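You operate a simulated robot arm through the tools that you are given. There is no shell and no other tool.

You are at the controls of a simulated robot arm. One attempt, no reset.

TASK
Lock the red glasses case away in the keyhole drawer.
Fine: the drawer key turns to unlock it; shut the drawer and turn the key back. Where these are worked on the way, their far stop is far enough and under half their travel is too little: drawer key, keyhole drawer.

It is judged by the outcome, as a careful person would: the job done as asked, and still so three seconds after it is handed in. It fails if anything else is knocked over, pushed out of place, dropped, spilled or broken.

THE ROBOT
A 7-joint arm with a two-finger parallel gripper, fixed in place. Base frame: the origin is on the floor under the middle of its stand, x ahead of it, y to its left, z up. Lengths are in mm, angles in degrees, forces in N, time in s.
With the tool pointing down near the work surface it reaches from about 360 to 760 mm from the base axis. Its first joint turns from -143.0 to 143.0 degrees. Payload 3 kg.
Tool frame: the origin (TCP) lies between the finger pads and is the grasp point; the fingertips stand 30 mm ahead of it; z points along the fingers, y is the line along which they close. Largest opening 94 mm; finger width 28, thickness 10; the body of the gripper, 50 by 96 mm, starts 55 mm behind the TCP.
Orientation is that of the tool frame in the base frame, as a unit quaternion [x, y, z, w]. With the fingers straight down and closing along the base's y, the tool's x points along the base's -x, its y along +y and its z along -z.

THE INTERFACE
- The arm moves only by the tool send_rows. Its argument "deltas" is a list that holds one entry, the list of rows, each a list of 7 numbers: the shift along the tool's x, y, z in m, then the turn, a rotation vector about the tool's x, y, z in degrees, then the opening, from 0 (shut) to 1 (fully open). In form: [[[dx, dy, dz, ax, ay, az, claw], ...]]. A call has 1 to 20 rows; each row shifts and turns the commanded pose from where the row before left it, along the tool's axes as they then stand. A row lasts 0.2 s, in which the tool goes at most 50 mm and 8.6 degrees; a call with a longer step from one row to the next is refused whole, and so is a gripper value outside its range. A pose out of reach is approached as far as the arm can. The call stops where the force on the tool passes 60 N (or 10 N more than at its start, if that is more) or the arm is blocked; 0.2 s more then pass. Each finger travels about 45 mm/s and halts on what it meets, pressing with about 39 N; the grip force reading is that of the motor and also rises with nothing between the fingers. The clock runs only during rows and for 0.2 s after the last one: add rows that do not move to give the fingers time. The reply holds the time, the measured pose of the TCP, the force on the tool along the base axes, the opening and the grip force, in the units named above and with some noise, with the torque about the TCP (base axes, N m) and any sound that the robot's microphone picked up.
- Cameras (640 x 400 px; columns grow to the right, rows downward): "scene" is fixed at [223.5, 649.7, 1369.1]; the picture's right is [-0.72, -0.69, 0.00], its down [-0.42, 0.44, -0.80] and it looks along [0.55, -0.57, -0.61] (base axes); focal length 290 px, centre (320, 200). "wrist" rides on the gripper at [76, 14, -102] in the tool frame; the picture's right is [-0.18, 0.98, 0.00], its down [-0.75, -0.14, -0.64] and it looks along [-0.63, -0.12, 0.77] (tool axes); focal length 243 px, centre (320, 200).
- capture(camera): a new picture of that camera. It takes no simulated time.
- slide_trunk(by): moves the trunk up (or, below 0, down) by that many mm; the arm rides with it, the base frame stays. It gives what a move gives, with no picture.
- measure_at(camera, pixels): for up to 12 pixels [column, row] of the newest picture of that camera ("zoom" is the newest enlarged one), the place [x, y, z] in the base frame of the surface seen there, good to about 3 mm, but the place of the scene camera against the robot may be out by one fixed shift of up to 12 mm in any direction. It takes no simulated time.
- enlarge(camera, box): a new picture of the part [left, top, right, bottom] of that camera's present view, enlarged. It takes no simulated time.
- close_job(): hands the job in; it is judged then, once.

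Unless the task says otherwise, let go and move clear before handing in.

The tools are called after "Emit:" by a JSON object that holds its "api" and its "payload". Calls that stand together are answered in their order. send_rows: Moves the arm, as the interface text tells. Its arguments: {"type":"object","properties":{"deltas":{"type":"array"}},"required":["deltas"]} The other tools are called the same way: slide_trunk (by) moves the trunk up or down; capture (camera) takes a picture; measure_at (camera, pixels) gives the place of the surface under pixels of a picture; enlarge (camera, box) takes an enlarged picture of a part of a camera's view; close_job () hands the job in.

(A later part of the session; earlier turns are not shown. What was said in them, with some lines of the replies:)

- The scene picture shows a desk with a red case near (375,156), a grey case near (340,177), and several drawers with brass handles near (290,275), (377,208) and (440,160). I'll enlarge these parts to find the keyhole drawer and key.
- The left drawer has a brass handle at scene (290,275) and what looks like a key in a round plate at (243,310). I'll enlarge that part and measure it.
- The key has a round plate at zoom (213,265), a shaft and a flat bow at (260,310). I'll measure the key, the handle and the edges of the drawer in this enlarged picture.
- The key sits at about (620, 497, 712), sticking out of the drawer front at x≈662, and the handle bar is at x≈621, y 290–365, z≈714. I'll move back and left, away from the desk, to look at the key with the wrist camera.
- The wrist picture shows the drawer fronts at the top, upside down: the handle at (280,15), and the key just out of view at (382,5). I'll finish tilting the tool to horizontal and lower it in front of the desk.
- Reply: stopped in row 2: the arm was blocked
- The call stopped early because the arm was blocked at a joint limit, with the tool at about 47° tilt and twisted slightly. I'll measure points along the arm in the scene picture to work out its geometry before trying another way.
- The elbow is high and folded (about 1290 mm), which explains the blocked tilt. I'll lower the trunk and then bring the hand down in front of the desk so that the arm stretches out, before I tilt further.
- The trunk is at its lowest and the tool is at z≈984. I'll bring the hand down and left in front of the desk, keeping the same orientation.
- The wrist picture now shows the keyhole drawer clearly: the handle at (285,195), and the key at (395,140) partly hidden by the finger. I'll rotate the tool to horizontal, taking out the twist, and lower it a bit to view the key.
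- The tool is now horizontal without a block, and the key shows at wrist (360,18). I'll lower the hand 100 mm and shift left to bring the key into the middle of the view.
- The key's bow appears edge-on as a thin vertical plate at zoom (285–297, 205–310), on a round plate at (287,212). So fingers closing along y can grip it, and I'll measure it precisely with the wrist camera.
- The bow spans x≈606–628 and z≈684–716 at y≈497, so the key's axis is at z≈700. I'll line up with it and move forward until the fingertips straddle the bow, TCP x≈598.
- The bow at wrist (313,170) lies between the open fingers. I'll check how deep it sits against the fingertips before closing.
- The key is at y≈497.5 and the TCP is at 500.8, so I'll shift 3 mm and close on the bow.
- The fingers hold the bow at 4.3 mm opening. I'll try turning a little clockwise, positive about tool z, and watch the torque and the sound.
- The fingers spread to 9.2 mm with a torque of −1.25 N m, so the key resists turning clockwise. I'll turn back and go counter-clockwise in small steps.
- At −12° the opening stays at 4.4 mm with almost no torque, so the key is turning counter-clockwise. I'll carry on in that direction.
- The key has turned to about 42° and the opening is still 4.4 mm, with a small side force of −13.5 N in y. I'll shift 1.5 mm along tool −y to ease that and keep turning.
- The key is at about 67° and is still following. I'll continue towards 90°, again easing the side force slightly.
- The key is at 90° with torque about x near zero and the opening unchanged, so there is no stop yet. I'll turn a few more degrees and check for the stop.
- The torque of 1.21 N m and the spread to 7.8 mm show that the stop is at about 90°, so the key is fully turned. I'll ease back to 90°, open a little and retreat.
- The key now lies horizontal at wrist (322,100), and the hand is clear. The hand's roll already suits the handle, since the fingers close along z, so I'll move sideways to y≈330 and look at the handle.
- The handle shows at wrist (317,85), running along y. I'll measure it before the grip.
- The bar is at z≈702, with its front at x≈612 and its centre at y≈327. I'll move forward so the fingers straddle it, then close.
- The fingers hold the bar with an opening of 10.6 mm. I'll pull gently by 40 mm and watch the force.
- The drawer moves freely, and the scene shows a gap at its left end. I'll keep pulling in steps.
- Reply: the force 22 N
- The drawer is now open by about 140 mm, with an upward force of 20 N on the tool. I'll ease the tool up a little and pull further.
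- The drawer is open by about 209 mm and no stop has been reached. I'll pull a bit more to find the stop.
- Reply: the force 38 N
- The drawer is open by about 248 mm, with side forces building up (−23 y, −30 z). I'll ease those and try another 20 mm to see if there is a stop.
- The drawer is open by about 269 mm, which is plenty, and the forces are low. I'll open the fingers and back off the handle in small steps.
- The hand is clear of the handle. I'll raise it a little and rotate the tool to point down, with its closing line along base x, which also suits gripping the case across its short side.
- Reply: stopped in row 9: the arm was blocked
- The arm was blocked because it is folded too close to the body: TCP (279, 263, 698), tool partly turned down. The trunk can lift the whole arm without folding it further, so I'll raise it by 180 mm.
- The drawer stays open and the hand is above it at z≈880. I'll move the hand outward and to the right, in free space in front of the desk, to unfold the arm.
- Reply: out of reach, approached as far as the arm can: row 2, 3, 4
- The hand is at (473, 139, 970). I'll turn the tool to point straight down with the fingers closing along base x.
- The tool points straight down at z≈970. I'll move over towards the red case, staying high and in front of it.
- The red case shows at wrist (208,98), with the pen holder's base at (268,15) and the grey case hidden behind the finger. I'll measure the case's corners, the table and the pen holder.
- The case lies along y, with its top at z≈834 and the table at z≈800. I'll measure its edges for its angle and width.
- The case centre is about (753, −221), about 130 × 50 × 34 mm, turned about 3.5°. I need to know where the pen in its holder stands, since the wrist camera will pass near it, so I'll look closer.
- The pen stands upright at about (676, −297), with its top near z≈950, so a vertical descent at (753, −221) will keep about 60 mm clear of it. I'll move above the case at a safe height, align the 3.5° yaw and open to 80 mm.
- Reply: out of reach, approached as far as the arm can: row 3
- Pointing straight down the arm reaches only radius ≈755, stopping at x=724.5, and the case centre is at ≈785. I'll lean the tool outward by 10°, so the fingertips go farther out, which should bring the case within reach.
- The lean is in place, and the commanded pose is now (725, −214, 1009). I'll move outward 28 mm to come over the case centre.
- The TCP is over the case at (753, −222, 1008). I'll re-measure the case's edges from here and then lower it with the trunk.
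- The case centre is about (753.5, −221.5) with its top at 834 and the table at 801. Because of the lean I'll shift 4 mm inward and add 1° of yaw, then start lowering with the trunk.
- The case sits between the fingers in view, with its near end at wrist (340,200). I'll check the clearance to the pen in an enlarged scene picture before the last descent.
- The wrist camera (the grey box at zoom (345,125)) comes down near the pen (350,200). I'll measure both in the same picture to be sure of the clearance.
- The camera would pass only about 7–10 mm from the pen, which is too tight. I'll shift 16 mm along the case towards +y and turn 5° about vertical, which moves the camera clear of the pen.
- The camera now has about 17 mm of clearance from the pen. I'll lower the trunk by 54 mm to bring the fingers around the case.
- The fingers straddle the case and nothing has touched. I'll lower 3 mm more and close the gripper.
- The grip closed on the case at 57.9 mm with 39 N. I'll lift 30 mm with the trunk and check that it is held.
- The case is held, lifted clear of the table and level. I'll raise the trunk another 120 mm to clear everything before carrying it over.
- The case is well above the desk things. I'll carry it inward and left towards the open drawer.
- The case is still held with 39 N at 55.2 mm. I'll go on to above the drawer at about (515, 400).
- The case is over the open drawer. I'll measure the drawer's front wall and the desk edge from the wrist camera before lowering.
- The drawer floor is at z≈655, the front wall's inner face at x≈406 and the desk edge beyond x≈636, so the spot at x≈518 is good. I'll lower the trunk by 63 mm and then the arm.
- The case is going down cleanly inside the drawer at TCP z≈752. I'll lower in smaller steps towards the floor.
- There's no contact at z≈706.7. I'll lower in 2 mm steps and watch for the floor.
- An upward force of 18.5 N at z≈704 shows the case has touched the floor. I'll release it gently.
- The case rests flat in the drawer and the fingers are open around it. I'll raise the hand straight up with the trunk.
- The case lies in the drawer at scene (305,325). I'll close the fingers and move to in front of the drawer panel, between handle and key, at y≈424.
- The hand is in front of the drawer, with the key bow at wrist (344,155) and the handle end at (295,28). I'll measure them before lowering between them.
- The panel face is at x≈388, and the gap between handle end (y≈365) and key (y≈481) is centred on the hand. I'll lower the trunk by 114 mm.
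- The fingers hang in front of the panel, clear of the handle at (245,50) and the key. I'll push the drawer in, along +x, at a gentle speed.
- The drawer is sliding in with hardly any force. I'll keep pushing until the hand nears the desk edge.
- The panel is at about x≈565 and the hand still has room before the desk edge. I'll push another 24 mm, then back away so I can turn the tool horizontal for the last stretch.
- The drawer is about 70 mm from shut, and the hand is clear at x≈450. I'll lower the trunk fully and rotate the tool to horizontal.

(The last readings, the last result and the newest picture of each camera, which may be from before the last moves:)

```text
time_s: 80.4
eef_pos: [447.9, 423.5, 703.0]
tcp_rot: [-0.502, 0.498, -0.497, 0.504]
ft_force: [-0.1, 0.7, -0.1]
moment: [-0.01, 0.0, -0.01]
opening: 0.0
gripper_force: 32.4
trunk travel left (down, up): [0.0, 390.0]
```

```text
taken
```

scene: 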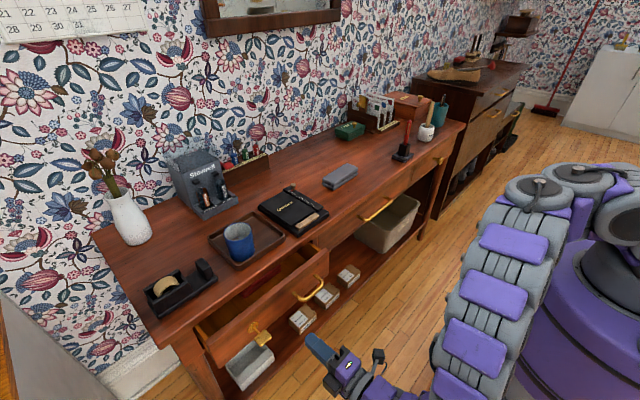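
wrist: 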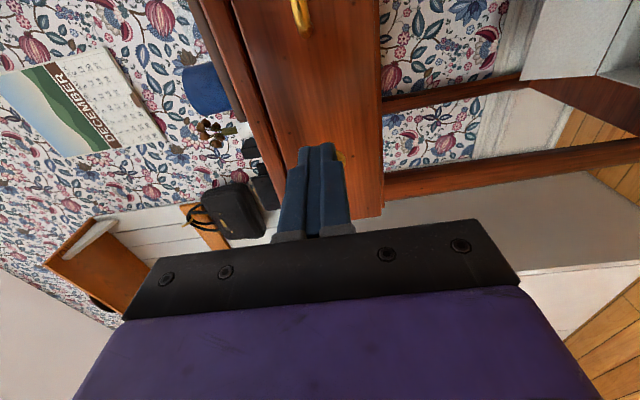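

The tool is horizontal, aimed between handle and key. I'll push the panel in with the closed fingertips.

Emit:
{"api": "send_rows", "payload": {"deltas": [[[0, 0, 0.03, 0, 0, 0, 0], [0, 0, 0.03, 0, 0, 0, 0], [0, 0, 0.03, 0, 0, 0, 0], [0, 0, 0.01, 0, 0, 0, 0], [0, 0, 0.01, 0, 0, 0, 0], [0, 0, 0.01, 0, 0, 0, 0], [0, 0, 0.01, 0, 0, 0, 0], [0, 0, 0.01, 0, 0, 0, 0], [0, 0, 0.01, 0, 0, 0, 0], [0, 0, 0.01, 0, 0, 0, 0], [0, 0, 0.01, 0, 0, 0, 0], [0, 0, 0, 0, 0, 0, 0]]]}}

Emit:
{"api": "capture", "payload": {"camera": "scene"}}

Emit:
{"api": "capture", "payload": {"camera": "wrist"}}

```text
time_s: 83.0
eef_pos: [620.3, 425.4, 701.8]
tcp_rot: [-0.501, 0.499, -0.496, 0.504]
ft_force: [0.6, -0.4, -0.3]
moment: [-0.03, -0.02, 0.0]
opening: 0.2
gripper_force: 32.9
trunk travel left (down, up): [0.0, 390.0]
```

```text
taken
```

scene: 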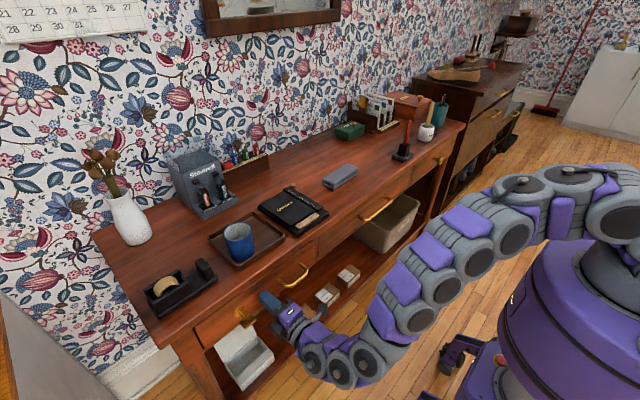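

```text
taken
```

wrist: 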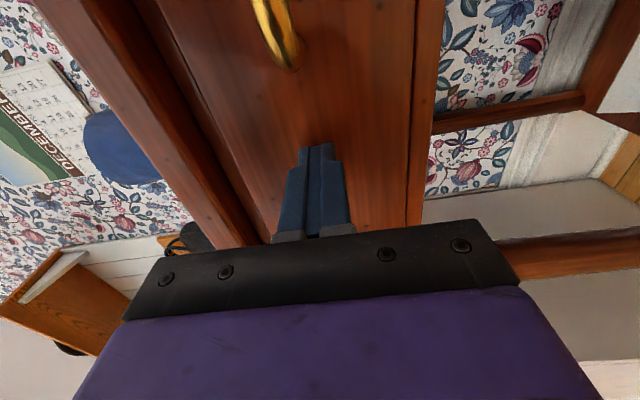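

The drawer is nearly shut. I'll push in small steps until the force shows it is against its stop.

Emit:
{"api": "send_rows", "payload": {"deltas": [[[0, 0, 0.003, 0, 0, 0, 0], [0, 0, 0.003, 0, 0, 0, 0], [0, 0, 0.003, 0, 0, 0, 0], [0, 0, 0.003, 0, 0, 0, 0], [0, 0, 0.002, 0, 0, 0, 0], [0, 0, 0, 0, 0, 0, 0]]]}}

```text
time_s: 84.4
eef_pos: [629.2, 425.0, 701.1]
tcp_rot: [-0.502, 0.499, -0.496, 0.503]
ft_force: [-28.5, -7.2, -4.0]
moment: [-0.19, 0.12, -0.66]
opening: 0.0
gripper_force: 33.6
trunk travel left (down, up): [0.0, 390.0]
```

The force of −28.5 N with the panel at x≈659, its first place, shows that the drawer is shut. I'll back off, open the fingers a bit and move over in front of the key.

Emit:
{"api": "send_rows", "payload": {"deltas": [[[0, 0, 0.001, 0, 0, 0, 0], [0, 0, 0, 0, 0, 0, 0], [0, 0, -0.01, 0, 0, 0, 0], [0, 0, -0.03, 0, 0, 0, 0], [0, 0, -0.04, 0, 0, 0, 0.2], [0, 0, -0.04, 0, 0, 0, 0.4], [0, 0, -0.03, 0, 0, 0, 0.4], [-0.035, 0, 0, 0, 0, 0, 0.4], [-0.035, 0, 0, 0, 0, 0, 0.4], [0, 0, 0, 0, 0, 0, 0.4], [0, 0, 0, 0, 0, 0, 0.4]]]}}

Emit:
{"api": "capture", "payload": {"camera": "wrist"}}

Emit:
{"api": "capture", "payload": {"camera": "scene"}}

```text
time_s: 86.8
eef_pos: [480.3, 493.2, 701.9]
tcp_rot: [-0.501, 0.498, -0.497, 0.504]
ft_force: [-0.7, 0.2, 0.0]
moment: [-0.04, 0.01, -0.04]
opening: 37.8
gripper_force: 0.0
trunk travel left (down, up): [0.0, 390.0]
```

```text
taken
```

wrist: 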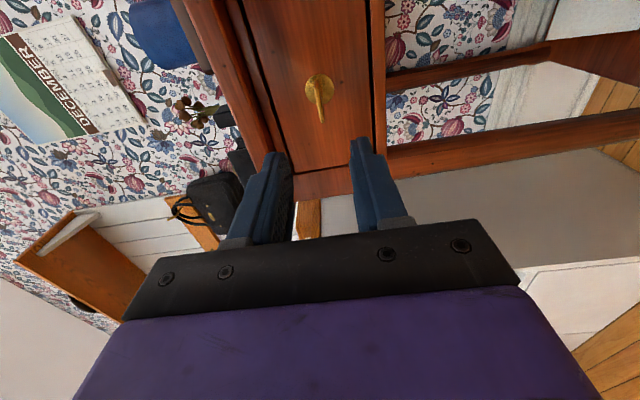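

```text
taken
```

scene: 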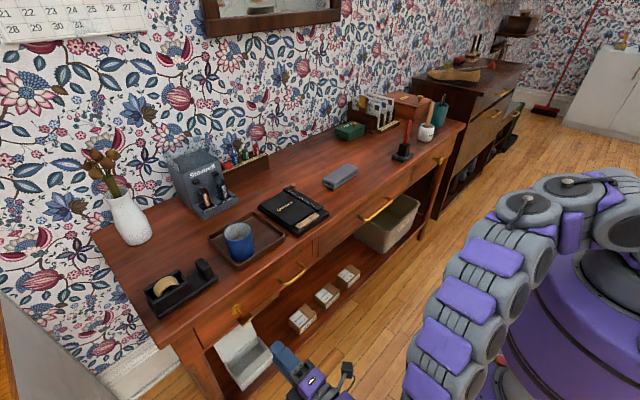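

The drawer looks flush in the scene picture. I'll look closely at the key and measure the panel and the key.

Emit:
{"api": "enlarge", "payload": {"camera": "wrist", "box": [240, 40, 400, 140]}}

Emit:
{"api": "measure_at", "payload": {"camera": "wrist", "pixels": [[315, 80], [317, 90], [319, 100], [321, 112], [322, 121], [310, 90], [330, 90], [290, 90], [345, 90], [300, 130], [300, 30], [380, 90]]}}

```text
4.00 times, centred on (320, 90) of wrist
```

zoom: 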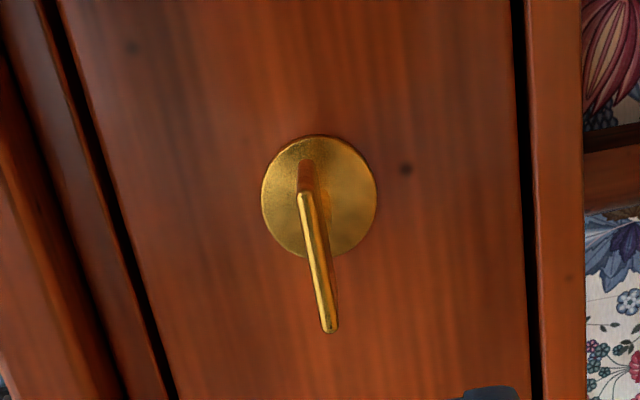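

```text
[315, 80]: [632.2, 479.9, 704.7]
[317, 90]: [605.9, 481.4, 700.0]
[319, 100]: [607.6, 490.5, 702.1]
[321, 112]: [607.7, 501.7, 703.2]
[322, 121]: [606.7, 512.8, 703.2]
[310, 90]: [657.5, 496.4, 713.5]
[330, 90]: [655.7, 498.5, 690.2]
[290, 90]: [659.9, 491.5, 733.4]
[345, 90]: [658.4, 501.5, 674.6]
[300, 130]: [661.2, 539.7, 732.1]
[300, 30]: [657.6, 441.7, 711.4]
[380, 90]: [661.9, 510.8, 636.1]
```

The panel is back at x≈658, and the key lies horizontal at y 480–513, z≈702. I'll line up with its axis, move forward and grip the bow.

Emit:
{"api": "send_rows", "payload": {"deltas": [[[-0.0038, 0, 0.03, 0, 0, 0, 0.4], [0, 0, 0.04, 0, 0, 0, 0.4], [0, 0, 0.03, 0, 0, 0, 0.4], [0, 0, 0.018, 0, 0, 0, 0.4], [0, 0, 0, 0, 0, 0, 0.4], [0, 0, 0, 0, 0, 0, 0.4]]]}}

Emit:
{"api": "capture", "payload": {"camera": "wrist"}}

```text
time_s: 88.2
eef_pos: [600.7, 497.9, 703.6]
tcp_rot: [-0.501, 0.499, -0.496, 0.504]
ft_force: [0.4, -0.8, -0.1]
moment: [-0.03, -0.02, 0.0]
opening: 37.6
gripper_force: 0.1
trunk travel left (down, up): [0.0, 390.0]
```

```text
taken
```

wrist: 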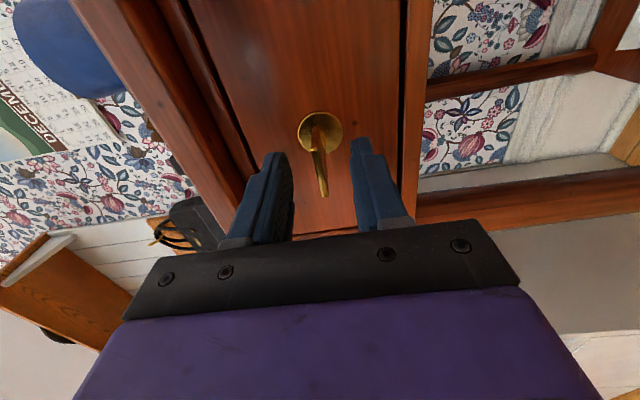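

The bow is between the fingers at wrist (318,165). I'll close on it.

Emit:
{"api": "send_rows", "payload": {"deltas": [[[0, 0.0012, 0, 0, 0, 0, 0.4], [0, 0, 0, 0, 0, 0, 0.2], [0, 0, 0, 0, 0, 0, 0], [0, 0, 0, 0, 0, 0, 0], [0, 0, 0, 0, 0, 0, 0], [0, 0, 0, 0, 0, 0, 0]]]}}

```text
time_s: 89.6
eef_pos: [599.2, 498.1, 701.6]
tcp_rot: [-0.501, 0.498, -0.496, 0.505]
ft_force: [1.3, 0.6, 4.9]
moment: [0.02, 0.23, -0.26]
opening: 4.2
gripper_force: 38.6
trunk travel left (down, up): [0.0, 390.0]
```

The bow is gripped at 4.2 mm. I'll turn it back clockwise, positive about tool z, in steps.

Emit:
{"api": "send_rows", "payload": {"deltas": [[[0, 0, 0, 0, 0, 5, 0], [0, 0, 0, 0, 0, 5, 0], [0, 0, 0, 0, 0, 5, 0], [0, 0, 0, 0, 0, 5, 0], [0, 0, 0, 0, 0, 5, 0], [0, 0, 0, 0, 0, 5, 0], [0, 0, 0, 0, 0, 0, 0]]]}}

```text
time_s: 91.2
eef_pos: [599.3, 497.2, 702.8]
tcp_rot: [-0.354, 0.611, -0.348, 0.617]
ft_force: [2.3, -1.4, 16.7]
moment: [-0.03, -0.81, 0.3]
opening: 4.3
gripper_force: 37.9
trunk travel left (down, up): [0.0, 390.0]
```

The key follows, now about 60° from upright, with an upward force of 16.7 N. I'll ease up slightly and keep turning.

Emit:
{"api": "send_rows", "payload": {"deltas": [[[-0.0006, -0.0011, 0, 0, 0, 5, 0], [0, 0, 0, 0, 0, 5, 0], [0, 0, 0, 0, 0, 5, 0], [0, 0, 0, 0, 0, 5, 0], [0, 0, 0, 0, 0, 5, 0], [0, 0, 0, 0, 0, 5, 0], [0, 0, 0, 0, 0, 0, 0]]]}}

```text
time_s: 92.8
eef_pos: [600.5, 496.6, 703.9]
tcp_rot: [-0.183, 0.682, -0.178, 0.685]
ft_force: [1.3, -11.3, 15.5]
moment: [-0.04, -1.29, -0.5]
opening: 4.4
gripper_force: 38.5
trunk travel left (down, up): [0.0, 390.0]
```

The key is about 30° from upright and is still following. I'll continue to upright with a small correction.

Emit:
{"api": "send_rows", "payload": {"deltas": [[[-0.0004, -0.0012, 0, 0, 0, 5, 0], [0, 0, 0, 0, 0, 5, 0], [0, 0, 0, 0, 0, 5, 0], [0, 0, 0, 0, 0, 5, 0], [0, 0, 0, 0, 0, 5, 0], [0, 0, 0, 0, 0, 4, 0], [0, 0, 0, 0, 0, 0, 0]]]}}

Emit:
{"api": "capture", "payload": {"camera": "wrist"}}

```text
time_s: 94.4
eef_pos: [601.0, 496.2, 704.5]
tcp_rot: [-0.007, 0.707, 0.0, 0.707]
ft_force: [0.8, -18.4, 7.9]
moment: [-0.05, -0.93, -1.22]
opening: 4.4
gripper_force: 38.8
trunk travel left (down, up): [0.0, 390.0]
```

```text
taken
```

wrist: 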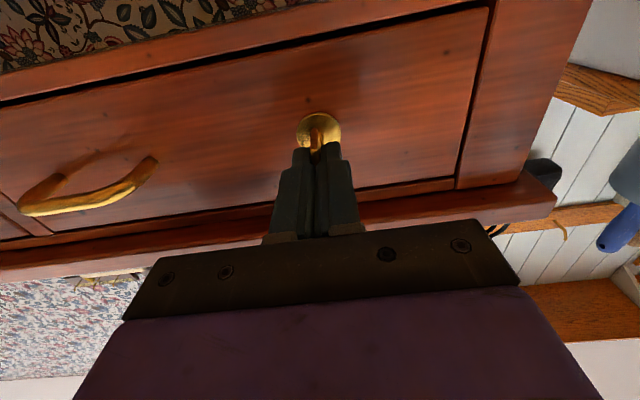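

The key is upright again. I'll turn a few more degrees to make sure it reaches its stop.

Emit:
{"api": "send_rows", "payload": {"deltas": [[[0, -0.001, 0, 0, 0, 3, 0], [0, 0, 0, 0, 0, 3, 0], [0, 0, 0, 0, 0, 3, 0], [0, 0, 0, 0, 0, 0, 0]]]}}

```text
time_s: 95.4
eef_pos: [600.1, 495.5, 703.4]
tcp_rot: [0.048, 0.705, 0.055, 0.705]
ft_force: [-1.7, -17.4, 5.8]
moment: [-1.23, -0.12, -1.08]
opening: 7.5
gripper_force: 41.5
trunk travel left (down, up): [0.0, 390.0]
```

The torque of −1.23 N m and the spread to 7.5 mm show the key is hard on its locked stop. I'll ease back to flush, open and retreat straight out.

Emit:
{"api": "send_rows", "payload": {"deltas": [[[0, 0, 0, 0, 0, -3, 0], [0, 0, 0, 0, 0, -3, 0], [0, 0, 0, 0, 0, 0, 0], [0, 0, 0, 0, 0, 0, 0.2], [0, 0, 0, 0, 0, 0, 0.4], [0, 0, 0, 0, 0, 0, 0.5], [0, 0, 0, 0, 0, 0, 0.5], [0, 0, -0.02, 0, 0, 0, 0.5], [0, 0, -0.04, 0, 0, 0, 0.5], [0, 0, -0.04, 0, 0, 0, 0.5], [0, 0, -0.04, 0, 0, 0, 0.5], [0, 0, 0, 0, 0, 0, 0.5]]]}}

Emit:
{"api": "capture", "payload": {"camera": "wrist"}}

Emit:
{"api": "capture", "payload": {"camera": "scene"}}

```text
time_s: 98.0
eef_pos: [460.3, 494.3, 704.4]
tcp_rot: [0.011, 0.707, 0.017, 0.707]
ft_force: [-0.4, 0.1, -0.8]
moment: [-0.03, -0.03, 0.02]
opening: 47.3
gripper_force: 0.0
trunk travel left (down, up): [0.0, 390.0]
```

```text
taken
```

wrist: 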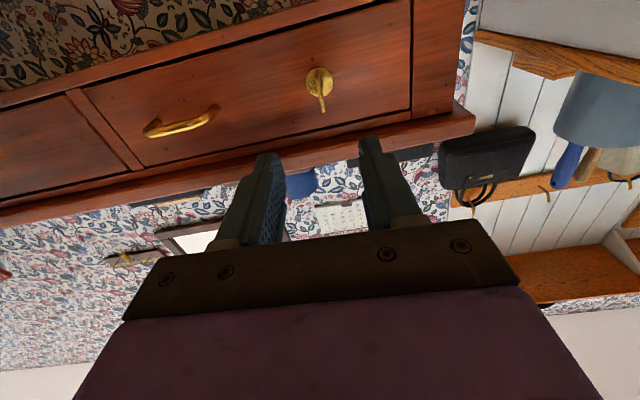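

```text
taken
```

scene: 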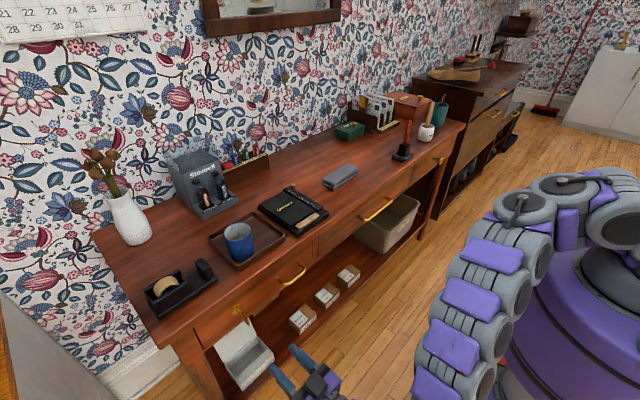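

The hand is clear. I'll check that the key is upright as at the start and the drawer flush.

Emit:
{"api": "enlarge", "payload": {"camera": "wrist", "box": [240, 40, 400, 140]}}

Emit:
{"api": "measure_at", "payload": {"camera": "zoom", "pixels": [[315, 170], [318, 200], [323, 225], [328, 245], [332, 275], [250, 150], [450, 100], [150, 250], [600, 60], [520, 20]]}}

Emit:
{"api": "enlarge", "payload": {"camera": "scene", "box": [180, 230, 340, 350]}}

```text
4.00 times, centred on (320, 90) of wrist
```

zoom: 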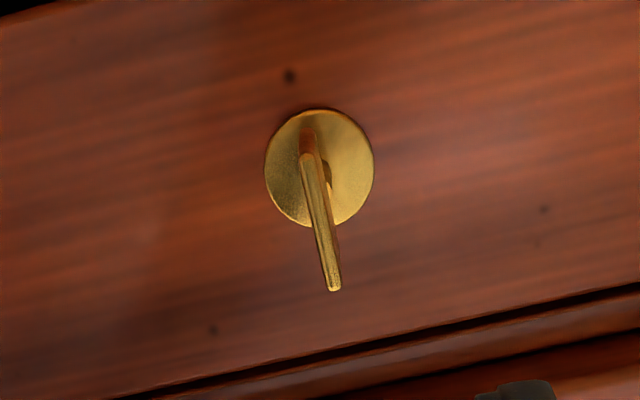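

```text
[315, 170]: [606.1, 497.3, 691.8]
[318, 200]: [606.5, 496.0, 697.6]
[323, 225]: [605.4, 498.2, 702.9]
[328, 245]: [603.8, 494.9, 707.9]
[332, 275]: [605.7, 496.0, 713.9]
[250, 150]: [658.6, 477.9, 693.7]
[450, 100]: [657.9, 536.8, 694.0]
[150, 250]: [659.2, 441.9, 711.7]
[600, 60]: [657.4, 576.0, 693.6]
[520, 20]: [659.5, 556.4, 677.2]
```

```text
3.33 times, centred on (260, 290) of scene
```

zoom: 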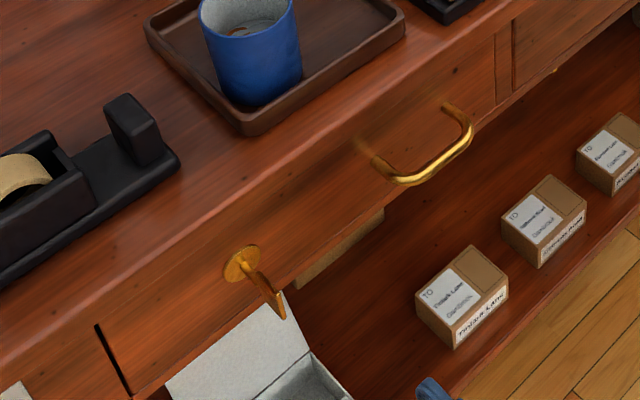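

The key's bow is upright again (y≈496–497 from z 692 to 714), as at the start. The panel is flush at x≈658, and nothing else on the desk has moved. The hand is open and clear, so I'm handing the job in.

Emit:
{"api": "close_job", "payload": {}}

```text
The job is handed in.
```

The red glasses case is in the keyhole drawer, the drawer is shut, and the key is turned back to its locked position. The job is handed in.

- **Key:** it turned 90° counter-clockwise to its stop to unlock. After the drawer was shut it went back clockwise to its stop, and the last pictures show the bow upright as at the start.
- **Drawer:** it was pulled open about 269 mm, then pushed shut until it met its stop. The front panel measures x≈658 mm, against about 659 mm before.
- **Case:** it was set down flat on the drawer floor. I did not look inside again after shutting the drawer.
- **Surroundings:** nothing else on the desk looked moved or knocked over in the final pictures. The gripper was open and clear of the desk when I handed in.

I did not pull on the drawer after locking it to test the lock.
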